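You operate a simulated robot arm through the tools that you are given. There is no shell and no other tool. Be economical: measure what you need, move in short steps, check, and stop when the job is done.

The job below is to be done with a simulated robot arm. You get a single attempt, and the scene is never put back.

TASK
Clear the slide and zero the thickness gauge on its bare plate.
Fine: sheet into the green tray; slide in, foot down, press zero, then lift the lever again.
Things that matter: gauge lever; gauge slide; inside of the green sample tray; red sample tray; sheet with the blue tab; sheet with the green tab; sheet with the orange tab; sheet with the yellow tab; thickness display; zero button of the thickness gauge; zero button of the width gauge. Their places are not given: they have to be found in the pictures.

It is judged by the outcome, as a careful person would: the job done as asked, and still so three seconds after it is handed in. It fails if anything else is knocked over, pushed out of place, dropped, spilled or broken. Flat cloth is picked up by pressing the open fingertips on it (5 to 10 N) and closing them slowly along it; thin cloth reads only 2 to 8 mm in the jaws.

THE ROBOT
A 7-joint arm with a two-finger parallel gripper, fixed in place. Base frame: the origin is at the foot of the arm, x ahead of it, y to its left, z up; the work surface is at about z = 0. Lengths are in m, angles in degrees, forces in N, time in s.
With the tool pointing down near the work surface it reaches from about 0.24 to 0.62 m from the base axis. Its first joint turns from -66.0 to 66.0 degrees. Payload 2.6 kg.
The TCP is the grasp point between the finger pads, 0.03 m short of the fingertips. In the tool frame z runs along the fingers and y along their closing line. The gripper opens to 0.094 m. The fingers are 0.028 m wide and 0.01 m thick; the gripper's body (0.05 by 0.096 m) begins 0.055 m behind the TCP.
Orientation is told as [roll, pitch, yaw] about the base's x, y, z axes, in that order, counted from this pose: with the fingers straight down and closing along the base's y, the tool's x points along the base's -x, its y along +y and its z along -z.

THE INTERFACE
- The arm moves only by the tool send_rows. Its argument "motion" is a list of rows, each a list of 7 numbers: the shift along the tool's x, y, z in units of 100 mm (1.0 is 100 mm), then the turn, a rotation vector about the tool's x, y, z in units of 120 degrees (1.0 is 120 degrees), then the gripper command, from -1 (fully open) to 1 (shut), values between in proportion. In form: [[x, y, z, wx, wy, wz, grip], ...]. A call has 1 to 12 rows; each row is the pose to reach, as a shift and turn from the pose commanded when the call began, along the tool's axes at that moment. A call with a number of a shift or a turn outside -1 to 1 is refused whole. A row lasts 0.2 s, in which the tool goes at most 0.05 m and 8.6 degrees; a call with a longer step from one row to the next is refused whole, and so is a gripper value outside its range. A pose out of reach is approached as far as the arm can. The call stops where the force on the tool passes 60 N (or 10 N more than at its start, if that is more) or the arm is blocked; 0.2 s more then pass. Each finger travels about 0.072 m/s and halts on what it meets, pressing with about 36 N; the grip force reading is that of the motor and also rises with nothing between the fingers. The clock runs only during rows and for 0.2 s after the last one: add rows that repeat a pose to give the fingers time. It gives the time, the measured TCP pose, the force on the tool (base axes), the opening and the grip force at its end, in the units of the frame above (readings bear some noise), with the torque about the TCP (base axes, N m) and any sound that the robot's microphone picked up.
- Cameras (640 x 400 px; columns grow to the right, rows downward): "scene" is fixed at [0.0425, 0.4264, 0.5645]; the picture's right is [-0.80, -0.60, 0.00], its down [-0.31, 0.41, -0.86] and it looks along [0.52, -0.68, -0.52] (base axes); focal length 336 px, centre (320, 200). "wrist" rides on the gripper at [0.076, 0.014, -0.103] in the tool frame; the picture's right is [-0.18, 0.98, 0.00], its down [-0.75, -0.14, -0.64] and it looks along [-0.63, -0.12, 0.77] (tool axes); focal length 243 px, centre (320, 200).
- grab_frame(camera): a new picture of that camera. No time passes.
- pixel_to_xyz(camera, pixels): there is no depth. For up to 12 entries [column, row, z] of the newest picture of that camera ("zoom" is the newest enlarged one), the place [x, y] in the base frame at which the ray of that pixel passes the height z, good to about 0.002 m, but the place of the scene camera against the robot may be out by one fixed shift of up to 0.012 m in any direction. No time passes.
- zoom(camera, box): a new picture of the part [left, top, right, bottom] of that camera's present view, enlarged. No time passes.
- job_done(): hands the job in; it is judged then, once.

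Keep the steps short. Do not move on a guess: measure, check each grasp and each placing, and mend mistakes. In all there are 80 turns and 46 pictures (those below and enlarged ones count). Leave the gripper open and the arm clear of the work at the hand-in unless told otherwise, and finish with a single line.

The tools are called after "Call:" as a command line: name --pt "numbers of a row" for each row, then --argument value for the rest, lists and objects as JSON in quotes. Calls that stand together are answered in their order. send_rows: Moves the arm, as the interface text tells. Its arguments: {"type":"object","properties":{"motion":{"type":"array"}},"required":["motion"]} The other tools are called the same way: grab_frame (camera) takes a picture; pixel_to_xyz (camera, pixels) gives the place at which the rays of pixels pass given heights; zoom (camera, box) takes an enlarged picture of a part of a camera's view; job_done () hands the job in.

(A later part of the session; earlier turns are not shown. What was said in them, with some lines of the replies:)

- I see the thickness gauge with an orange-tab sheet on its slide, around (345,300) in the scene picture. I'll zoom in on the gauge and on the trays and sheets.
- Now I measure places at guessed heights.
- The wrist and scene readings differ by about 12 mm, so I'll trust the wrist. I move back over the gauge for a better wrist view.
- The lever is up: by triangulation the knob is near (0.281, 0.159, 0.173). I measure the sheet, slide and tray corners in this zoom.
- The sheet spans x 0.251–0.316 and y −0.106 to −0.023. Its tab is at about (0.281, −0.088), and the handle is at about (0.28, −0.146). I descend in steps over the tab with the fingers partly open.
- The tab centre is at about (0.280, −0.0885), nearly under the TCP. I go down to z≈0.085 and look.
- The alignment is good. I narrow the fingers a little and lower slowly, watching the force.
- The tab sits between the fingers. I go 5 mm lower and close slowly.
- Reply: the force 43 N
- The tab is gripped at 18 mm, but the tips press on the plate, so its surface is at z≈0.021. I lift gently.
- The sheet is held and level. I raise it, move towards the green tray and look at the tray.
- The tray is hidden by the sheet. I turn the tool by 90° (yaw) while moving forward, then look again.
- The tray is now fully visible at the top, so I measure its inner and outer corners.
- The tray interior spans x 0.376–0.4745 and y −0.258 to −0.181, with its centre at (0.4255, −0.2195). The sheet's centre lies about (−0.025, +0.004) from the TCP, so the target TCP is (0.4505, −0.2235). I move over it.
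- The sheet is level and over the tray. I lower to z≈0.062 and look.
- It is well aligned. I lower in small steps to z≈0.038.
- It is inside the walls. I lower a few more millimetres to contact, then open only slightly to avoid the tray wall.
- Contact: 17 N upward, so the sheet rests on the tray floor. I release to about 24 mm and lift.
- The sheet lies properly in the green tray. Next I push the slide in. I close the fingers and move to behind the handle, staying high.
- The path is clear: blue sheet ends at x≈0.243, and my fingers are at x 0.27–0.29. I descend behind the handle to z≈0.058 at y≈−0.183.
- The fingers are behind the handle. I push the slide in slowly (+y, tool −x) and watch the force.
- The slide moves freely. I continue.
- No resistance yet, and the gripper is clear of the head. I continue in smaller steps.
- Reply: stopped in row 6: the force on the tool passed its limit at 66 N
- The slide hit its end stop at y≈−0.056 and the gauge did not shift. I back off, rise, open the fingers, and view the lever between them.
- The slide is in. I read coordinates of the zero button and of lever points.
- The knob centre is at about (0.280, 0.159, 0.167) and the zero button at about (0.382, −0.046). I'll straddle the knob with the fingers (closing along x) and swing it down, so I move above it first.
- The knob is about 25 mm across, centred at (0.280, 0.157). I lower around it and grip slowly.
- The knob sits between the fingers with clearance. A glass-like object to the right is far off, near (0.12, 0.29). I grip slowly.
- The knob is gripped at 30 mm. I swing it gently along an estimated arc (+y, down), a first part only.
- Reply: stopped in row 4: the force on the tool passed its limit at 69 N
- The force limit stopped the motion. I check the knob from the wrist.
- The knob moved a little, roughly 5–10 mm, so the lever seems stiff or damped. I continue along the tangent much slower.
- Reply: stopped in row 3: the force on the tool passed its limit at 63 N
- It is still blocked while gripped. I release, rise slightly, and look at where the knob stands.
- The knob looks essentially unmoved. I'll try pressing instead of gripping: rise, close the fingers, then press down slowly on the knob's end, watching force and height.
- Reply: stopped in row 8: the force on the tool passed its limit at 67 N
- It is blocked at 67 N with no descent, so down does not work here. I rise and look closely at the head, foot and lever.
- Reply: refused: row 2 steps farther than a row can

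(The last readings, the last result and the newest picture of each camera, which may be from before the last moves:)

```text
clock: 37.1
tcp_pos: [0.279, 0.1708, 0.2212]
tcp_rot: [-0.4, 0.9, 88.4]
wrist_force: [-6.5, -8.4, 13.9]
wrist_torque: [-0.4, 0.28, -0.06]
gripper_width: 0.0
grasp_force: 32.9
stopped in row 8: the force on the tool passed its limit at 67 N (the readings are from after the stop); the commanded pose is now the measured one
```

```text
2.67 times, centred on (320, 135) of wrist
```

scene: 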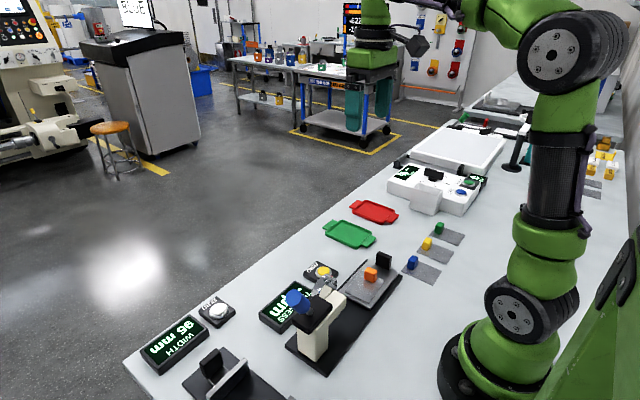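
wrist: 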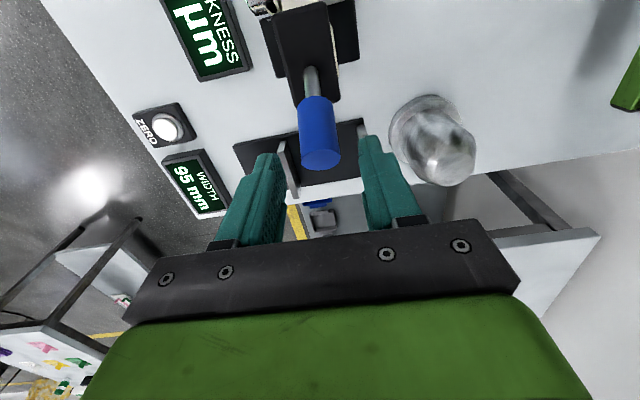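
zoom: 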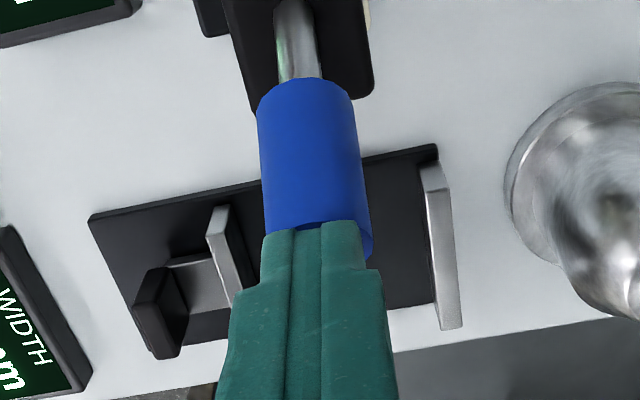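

The foot is up against the head, and the lever leans towards +y. It resists at once towards +y/down and springs back, so it is at that end of its travel. I'll re-grip the knob and test the opposite direction (−y) gently.

Call:
send_rows --pt "0 0 -0.2 0 0 0 1" --pt "0.16 0 -0.2 0 0 -0.012 0" --pt "0.16 0 -0.2 0 0 -0.012 0" --pt "0.16 0 -0.2 0 0 -0.012 0" --pt "0.16 0 0.0 0 0 -0.012 0" --pt "0.16 0 0.25 0 0 -0.012 0" --pt "0.16 0 0.42 0 0 -0.012 0" --pt "0.16 0 0.42 0 0 -0.012 0.2" --pt "0.16 0 0.42 0 0 -0.012 0.45" --pt "0.16 0 0.42 0 0 -0.012 0.5" --pt "0.16 0 0.42 0 0 -0.012 0.5"

Call:
send_rows --pt "0.03 0 -0.015 0 0 0 0.5" --pt "0.06 0 -0.03 0 0 0 0.5" --pt "0.09 0 -0.045 0 0 0 0.5" --pt "0.12 0 -0.058 0 0 0 0.5"

Call:
grab_frame --camera "wrist"

```text
clock: 39.5
tcp_pos: [0.2801, 0.1525, 0.1808]
tcp_rot: [-0.5, 0.8, 90.0]
wrist_force: [19.3, 0.8, -9.2]
wrist_torque: [0.25, -0.04, -0.22]
gripper_width: 0.0293
grasp_force: 45.2
```

```text
clock: 40.5
tcp_pos: [0.2794, 0.1419, 0.1866]
tcp_rot: [-0.3, 0.8, 90.0]
wrist_force: [8.5, 5.3, 7.7]
wrist_torque: [0.2, 0.01, -0.1]
gripper_width: 0.0273
grasp_force: 44.4
```

```text
11 pictures are left
```

wrist: 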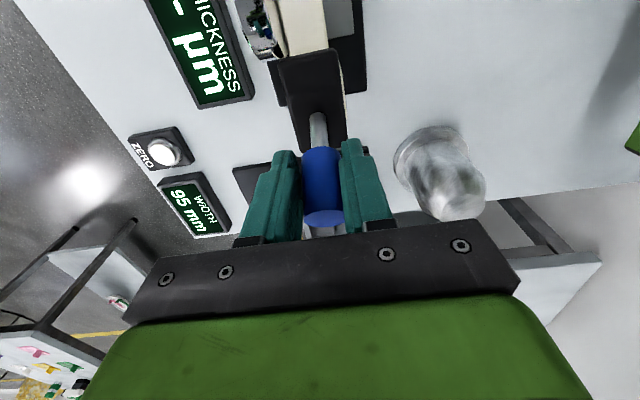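

The lever follows easily towards −y (about 9 N), so this is its working direction. I continue along the arc and check the force and display.

Call:
send_rows --pt "0.035 0 -0.012 0 0 0 0.5" --pt "0.07 0 -0.022 0 0 0 0.5" --pt "0.105 0 -0.032 0 0 0 0.5" --pt "0.14 0 -0.04 0 0 0 0.5" --pt "0.18 0 -0.045 0 0 0 0.5" --pt "0.22 0 -0.05 0 0 0 0.5" --pt "0.26 0 -0.05 0 0 0 0.5"

Call:
grab_frame --camera "wrist"

```text
clock: 42.1
tcp_pos: [0.2802, 0.1179, 0.1909]
tcp_rot: [-0.2, 0.8, 89.9]
wrist_force: [0.0, 0.1, 1.2]
wrist_torque: [0.02, 0.0, 0.04]
gripper_width: 0.0237
grasp_force: 0.0
```

```text
10 pictures are left
```

wrist: 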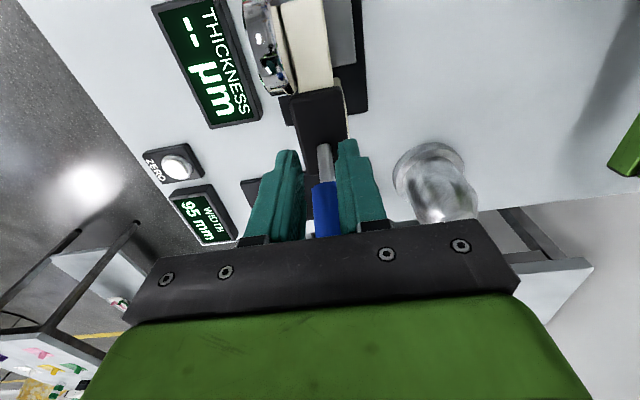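

The fingers slipped off the knob: the lever yielded a few mm towards −y at about 9 N, then returned. Pushing is safer than gripping, so I'll go to its +y side with closed fingers and push towards −y, where it cannot slip out.

Call:
send_rows --pt "0 0 0 0 0 0 0.3" --pt "0 0 -0.3 0 0 0 0.3" --pt "0 0 -0.65 0 0 0 1" --pt "-0.3 0 -0.65 0 0 0 1" --pt "-0.65 0 -0.65 0 0 0 1" --pt "-0.97 0 -0.65 0 0 0 1" --pt "-0.97 0 -0.3 0 0 0 1" --pt "-0.97 0 0.0 0 0 0 1" --pt "-0.97 0 0.01 0 0 0 1"

Call:
send_rows --pt "0.05 0 0 0 0 0 1" --pt "0.1 0 0 0 0 0 1" --pt "0.15 0 0 0 0 0 1" --pt "0.2 0 0 0 0 0 1" --pt "0.25 0 0 0 0 0 1" --pt "0.3 0 0 0 0 0 1" --pt "0.35 0 0 0 0 0 1"

```text
clock: 44.1
tcp_pos: [0.2789, 0.2147, 0.1874]
tcp_rot: [-0.3, 0.9, 89.9]
wrist_force: [0.4, -0.7, -1.1]
wrist_torque: [0.02, 0.0, 0.0]
gripper_width: 0.0
grasp_force: 32.9
```

```text
clock: 45.7
tcp_pos: [0.28, 0.1804, 0.1896]
tcp_rot: [-0.4, 0.6, 90.0]
wrist_force: [-6.9, 11.9, 21.0]
wrist_torque: [-0.3, 0.04, -0.07]
gripper_width: 0.0
grasp_force: 33.4
```

Contact force is (+12 y, +21 z), which acts like the knob's end face. I look to see where the knob is now.

Call:
zoom --camera "scene" --box '[270, 250, 370, 340]'

```text
4.44 times, centred on (320, 295) of scene
```

zoom: 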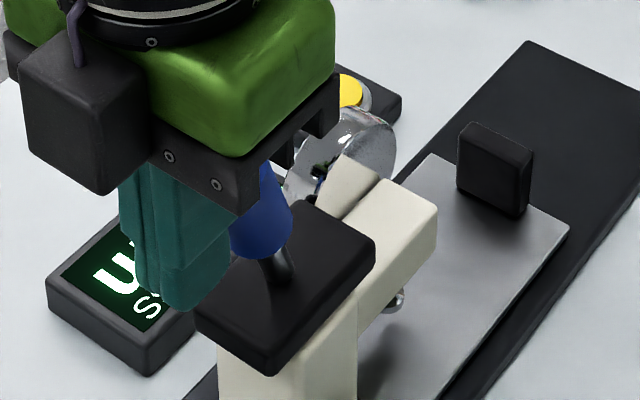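

The lever is turning towards vertical, so this direction works. I keep pushing slowly with a slight rise.

Call:
send_rows --pt "0.04 0 -0.02 0 0 0 1" --pt "0.08 0 -0.04 0 0 0 1" --pt "0.12 0 -0.05 0 0 0 1" --pt "0.16 0 -0.06 0 0 0 1" --pt "0.2 0 -0.07 0 0 0 1" --pt "0.24 0 -0.07 0 0 0 1" --pt "0.28 0 -0.07 0 0 0 1"

```text
clock: 47.3
tcp_pos: [0.2785, 0.15, 0.1955]
tcp_rot: [-0.2, 0.8, 90.0]
wrist_force: [0.2, 0.7, -0.6]
wrist_torque: [0.02, -0.01, 0.0]
gripper_width: 0.0001
grasp_force: 33.4
```

The force vanished, so the lever probably went over. I check the display and lever.

Call:
grab_frame --camera "wrist"

```text
8 pictures are left
```

wrist: 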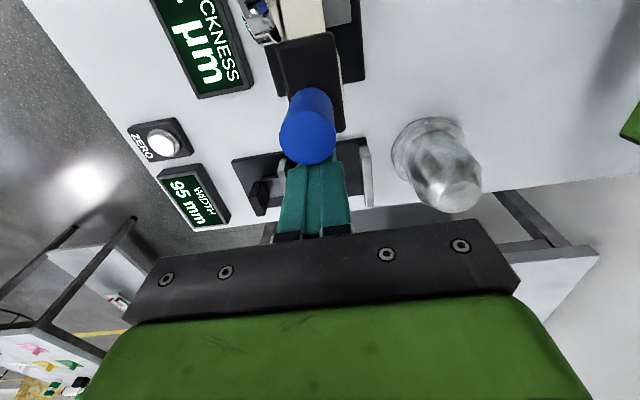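

The lever now stands about vertical and stays put. I keep pushing towards −y.

Call:
send_rows --pt "0.04 0 0 0 0 0 1" --pt "0.08 0 0 0 0 0 1" --pt "0.12 0 0 0 0 0 1" --pt "0.16 0 0.01 0 0 0 1" --pt "0.2 0 0.02 0 0 0 1" --pt "0.24 0 0.03 0 0 0 1" --pt "0.28 0 0.04 0 0 0 1"

Call:
grab_frame --camera "wrist"

```text
clock: 48.9
tcp_pos: [0.2801, 0.1229, 0.1917]
tcp_rot: [-0.3, 0.8, 90.0]
wrist_force: [-0.2, 0.6, -0.1]
wrist_torque: [0.01, 0.01, 0.0]
gripper_width: 0.0
grasp_force: 33.2
```

```text
7 pictures are left
```

wrist: 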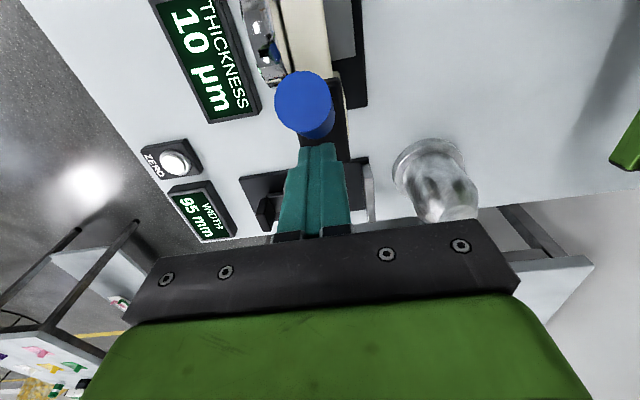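

The display now reads 10 µm, so the foot is down on the bare plate. Next is the zero button at about (0.382, −0.046): I rise above the knob and travel there.

Call:
send_rows --pt "-0.03 0 -0.2 0 0 0 1" --pt "-0.03 0 -0.6 0 0 0 1" --pt "-0.03 0 -0.9 0 0 0 1" --pt "0.2 -0.3 -0.9 0 0 0 1" --pt "0.5 -0.6 -0.9 0 0 0 1" --pt "0.8 -0.9 -0.9 0 0 0 1" --pt "1.0 -1.0 -0.9 0 0 0 1" --pt "1.0 -1.0 -0.9 0 0 0 1"

Call:
send_rows --pt "0.35 -0.02 0.2 0 0 0 1" --pt "0.69 -0.02 0.5 0 0 0 1" --pt "0.69 -0.02 0.9 0 0 0 1" --pt "0.69 -0.02 1.0 0 0 0 1" --pt "0.69 -0.02 1.0 0 0 0 1"

Call:
grab_frame --camera "wrist"

```text
clock: 50.7
tcp_pos: [0.3794, 0.0231, 0.282]
tcp_rot: [-0.3, 0.8, 90.0]
wrist_force: [0.2, 0.0, -0.7]
wrist_torque: [0.03, 0.02, -0.02]
gripper_width: 0.0002
grasp_force: 33.0
```

```text
clock: 51.9
tcp_pos: [0.3798, -0.0452, 0.185]
tcp_rot: [-0.4, 0.7, 89.8]
wrist_force: [0.1, 0.0, -0.5]
wrist_torque: [-0.04, 0.02, 0.01]
gripper_width: 0.0001
grasp_force: 32.9
```

```text
6 pictures are left
```

wrist: 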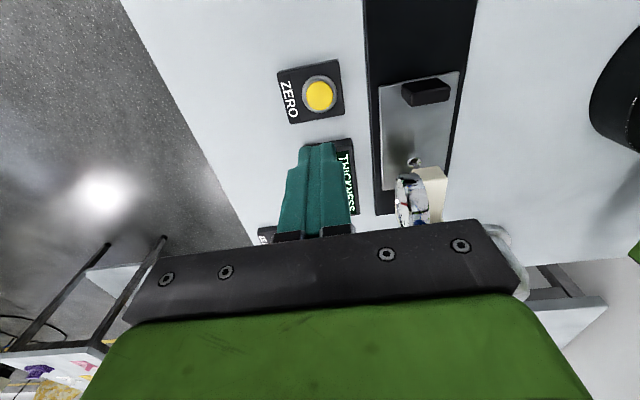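

Call:
pixel_to_xyz --camera "wrist" --pixels '[[320, 96, 0.02], [320, 96, 0.025]]'

```text
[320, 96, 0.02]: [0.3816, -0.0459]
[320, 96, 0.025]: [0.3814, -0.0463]
```

The button is at (0.3816, −0.046), right under the tool. I descend, then press in small steps.

Call:
send_rows --pt "0 -0.015 0.3 0 0 0 1" --pt "0 -0.015 0.7 0 0 0 1" --pt "0 -0.015 1.0 0 0 0 1" --pt "0 -0.015 1.0 0 0 0 1"

Call:
send_rows --pt "0 0 0.15 0 0 0 1" --pt "0 0 0.22 0 0 0 1" --pt "0 0 0.26 0 0 0 1" --pt "0 0 0.28 0 0 0 1" --pt "0 0 0.3 0 0 0 1" --pt "0 0 0.32 0 0 0 1"

```text
clock: 52.9
tcp_pos: [0.383, -0.0468, 0.0839]
tcp_rot: [-0.3, 0.8, 89.9]
wrist_force: [-0.6, -0.1, -0.1]
wrist_torque: [0.01, 0.04, 0.01]
gripper_width: 0.0
grasp_force: 32.7
```

```text
clock: 54.3
tcp_pos: [0.3819, -0.0468, 0.0533]
tcp_rot: [-0.3, 0.7, 89.9]
wrist_force: [0.5, -0.3, 0.5]
wrist_torque: [0.02, 0.01, 0.0]
gripper_width: 0.0
grasp_force: 33.1
```

No contact yet at tip z≈0.023. I continue in 1–2 mm steps.

Call:
send_rows --pt "0 0 0.015 0 0 0 1" --pt "0 0 0.03 0 0 0 1" --pt "0 0 0.045 0 0 0 1" --pt "0 0 0.055 0 0 0 1" --pt "0 0 0.055 0 0 0 1"

```text
clock: 55.5
tcp_pos: [0.385, -0.0474, 0.0484]
tcp_rot: [-0.3, 0.8, 89.9]
wrist_force: [-2.3, 5.3, 12.6]
wrist_torque: [0.26, 0.1, 0.0]
gripper_width: 0.0
grasp_force: 33.5
heard: click
```

I heard a click at 12.6 N, so I release straight up and check the display.

Call:
send_rows --pt "0 0 -0.1 0 0 0 1" --pt "0 0 -0.5 0 0 0 1" --pt "0 0 -0.9 0 0 0 1" --pt "0 0 -1.0 0 0 0 1" --pt "0 0 -1.0 0 0 0 1"

Call:
send_rows --pt "0 0 -0.4 0 0 0 1" --pt "0 0 -0.8 0 0 0 1" --pt "0 0.5 -1.0 0 0 0 1" --pt "0 0.8 -1.0 0 0 0 1" --pt "0 1.0 -1.0 0 0 0 1" --pt "0 1.0 -1.0 0 0 0 1"

Call:
grab_frame --camera "wrist"

```text
clock: 56.7
tcp_pos: [0.3849, -0.0468, 0.1484]
tcp_rot: [-0.2, 0.8, 89.9]
wrist_force: [0.3, 0.5, 0.2]
wrist_torque: [0.0, 0.02, -0.01]
gripper_width: 0.0
grasp_force: 33.1
```

```text
refused: row 3 steps farther than a row can; nothing moved
```

```text
5 pictures are left
```

wrist: 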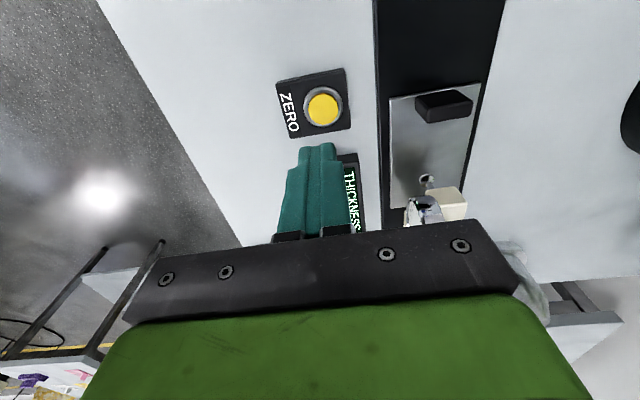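

The display is hidden behind the fingers. I move to the −y side of the lever, where the display is in view.

Call:
send_rows --pt "0 0 -0.4 0 0 0 1" --pt "0 0 -0.8 0 0 0 1" --pt "-0.2 0.3 -1.0 0 0 0 1" --pt "-0.45 0.6 -1.0 0 0 0 1" --pt "-0.65 0.85 -1.0 0 0 0 1" --pt "-0.8 1.0 -1.0 0 0 0 1" --pt "-0.8 1.0 -0.9 0 0 0 1"

Call:
grab_frame --camera "wrist"

```text
clock: 58.3
tcp_pos: [0.2843, 0.036, 0.2355]
tcp_rot: [-0.2, 0.8, 89.9]
wrist_force: [0.6, 0.1, -0.7]
wrist_torque: [0.0, 0.02, -0.02]
gripper_width: 0.0002
grasp_force: 33.6
```

```text
4 pictures are left
```

wrist: 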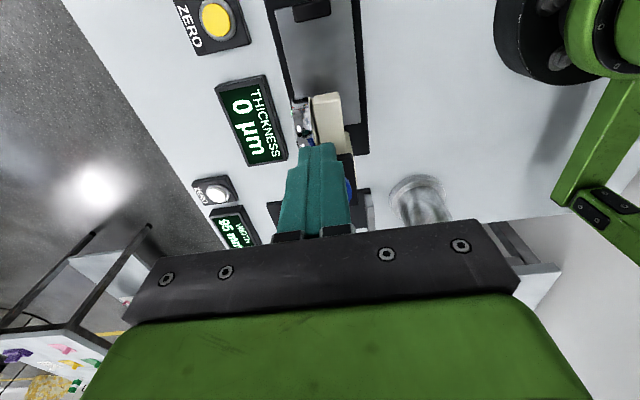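

The display reads 0 µm. I descend beside the knob on its −y side and push the lever back to +y (raised).

Call:
send_rows --pt "0 0.04 0.2 0 0 0 1" --pt "0 0.04 0.4 0 0 0 1" --pt "0 0.04 0.48 0 0 0 1" --pt "0 0.04 0.48 0 0 0 1"

Call:
send_rows --pt "-0.06 0 0 0 0 0 1" --pt "-0.12 0 0 0 0 0 1" --pt "-0.18 0 0 0 0 0 1" --pt "-0.24 0 0 0 0 0 1" --pt "-0.3 0 -0.01 0 0 0 1" --pt "-0.36 0 -0.03 0 0 0 1" --pt "-0.42 0 -0.05 0 0 0 1" --pt "-0.48 0 -0.06 0 0 0 1" --pt "-0.54 0 -0.07 0 0 0 1" --pt "-0.6 0 -0.07 0 0 0 1"

```text
clock: 59.3
tcp_pos: [0.2799, 0.0334, 0.1877]
tcp_rot: [-0.3, 0.9, 89.9]
wrist_force: [0.4, 0.0, 0.1]
wrist_torque: [0.04, -0.02, -0.01]
gripper_width: 0.0001
grasp_force: 33.3
```

```text
clock: 61.5
tcp_pos: [0.2797, 0.0935, 0.1926]
tcp_rot: [-0.2, 0.8, 90.0]
wrist_force: [-0.1, -0.1, -0.7]
wrist_torque: [0.03, 0.0, 0.0]
gripper_width: 0.0001
grasp_force: 33.3
```

It moves freely. I continue to y≈0.128.

Call:
send_rows --pt "-0.06 0 0 0 0 0 1" --pt "-0.12 0 0 0 0 0 1" --pt "-0.18 0 0 0 0 0 1" --pt "-0.24 0 0 0 0 0 1" --pt "-0.29 0 0 0 0 0 1" --pt "-0.34 0 0 0 0 0 1"

Call:
grab_frame --camera "wrist"

```text
clock: 62.9
tcp_pos: [0.2779, 0.1269, 0.1938]
tcp_rot: [-0.4, 0.8, 89.9]
wrist_force: [0.5, 0.5, -0.2]
wrist_torque: [-0.03, 0.03, -0.03]
gripper_width: 0.0
grasp_force: 32.9
```

```text
3 pictures are left
```

wrist: 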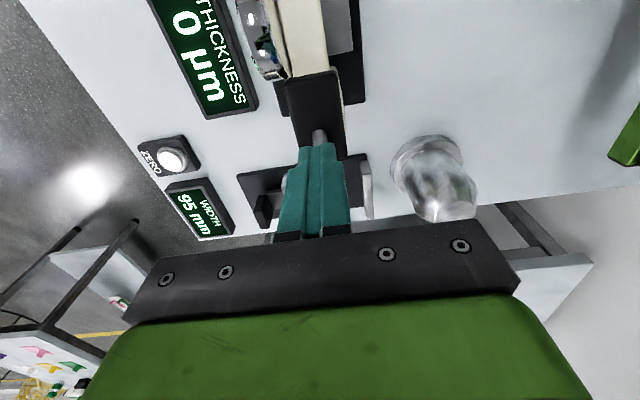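

The display still shows 0 µm and the lever is not fully back. I push further until it reaches its stop.

Call:
send_rows --pt "-0.04 0 0 0 0 0 1" --pt "-0.08 0 0 0 0 0 1" --pt "-0.11 0 0 0 0 0 1" --pt "-0.14 0 0 0 0 0 1" --pt "-0.17 0 0 0 0 0 1"

```text
clock: 63.7
tcp_pos: [0.2788, 0.1291, 0.1935]
tcp_rot: [0.0, 1.7, 89.3]
wrist_force: [-7.7, -11.1, 14.7]
wrist_torque: [-0.21, 0.23, 0.06]
gripper_width: 0.0
grasp_force: 32.7
stopped in row 3: the force on the tool passed its limit at 66 N (the readings are from after the stop); the commanded pose is now the measured one
```

It reached the same hard stop as at the start. I back off, rise clear, open the gripper and check lever and display.

Call:
send_rows --pt "0.1 0 0 0 0 0 1" --pt "0.2 0 -0.2 0 0 0 1" --pt "0.3 0 -0.6 0 0 0 0.5" --pt "0.6 0 -0.9 0 0 0 0" --pt "1.0 0 -0.9 0 0 0 -1" --pt "1.0 0 -0.9 0 0 0 -1"

Call:
grab_frame --camera "wrist"

```text
clock: 65.1
tcp_pos: [0.2754, 0.0349, 0.2871]
tcp_rot: [0.0, 1.7, 89.5]
wrist_force: [0.3, 0.1, 0.5]
wrist_torque: [-0.05, 0.0, 0.01]
gripper_width: 0.094
grasp_force: 0.1
```

```text
2 pictures are left
```

wrist: 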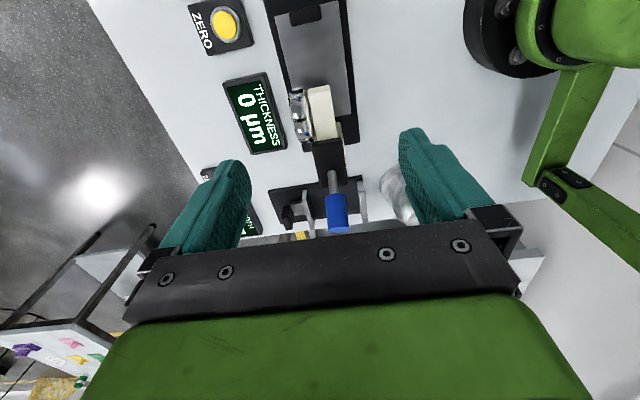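

The lever is back at its starting position; the display still shows 0 µm. I compare the foot with the earlier close view.

Call:
zoom --camera "scene" --box '[285, 270, 375, 330]'

```text
6.67 times, centred on (330, 300) of scene
```

zoom: 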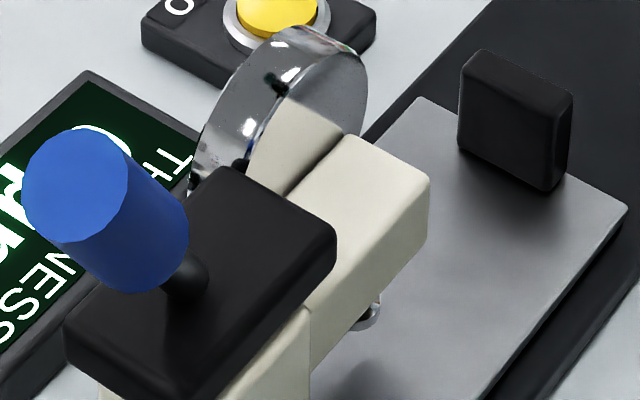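

The foot and lever match the earlier raised view exactly, so the display is holding its zeroed value. I move the open gripper away and take a last overall look.

Call:
send_rows --pt "0 0 -0.35 0 0 0 -1" --pt "0.3 0 -0.7 0 0 0 -1" --pt "0.7 0 -0.8 0 0 0 -1" --pt "1.0 0 -0.8 0 0 0 -1" --pt "1.0 0 -0.8 0 0 0 -1"

Call:
grab_frame --camera "scene"

```text
clock: 66.3
tcp_pos: [0.2765, -0.0629, 0.3708]
tcp_rot: [0.0, 1.7, 89.4]
wrist_force: [0.0, 0.2, -0.5]
wrist_torque: [0.01, -0.01, -0.01]
gripper_width: 0.0941
grasp_force: 0.1
```

```text
0 pictures are left
```

scene: 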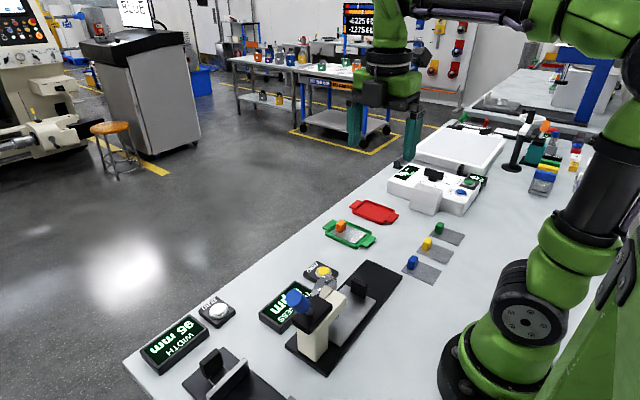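

Everything is in place, so I hand the job in.

Call:
job_done

```text
The job is handed in.
```

The orange-tab sheet is in the green tray, the slide is in, the gauge was zeroed on its bare plate (10 µm before, 0 µm after), and the lever is raised again with the arm clear; I first forced the lever the wrong way, tripping the 60 N force limit three times, and nothing appeared moved or damaged.
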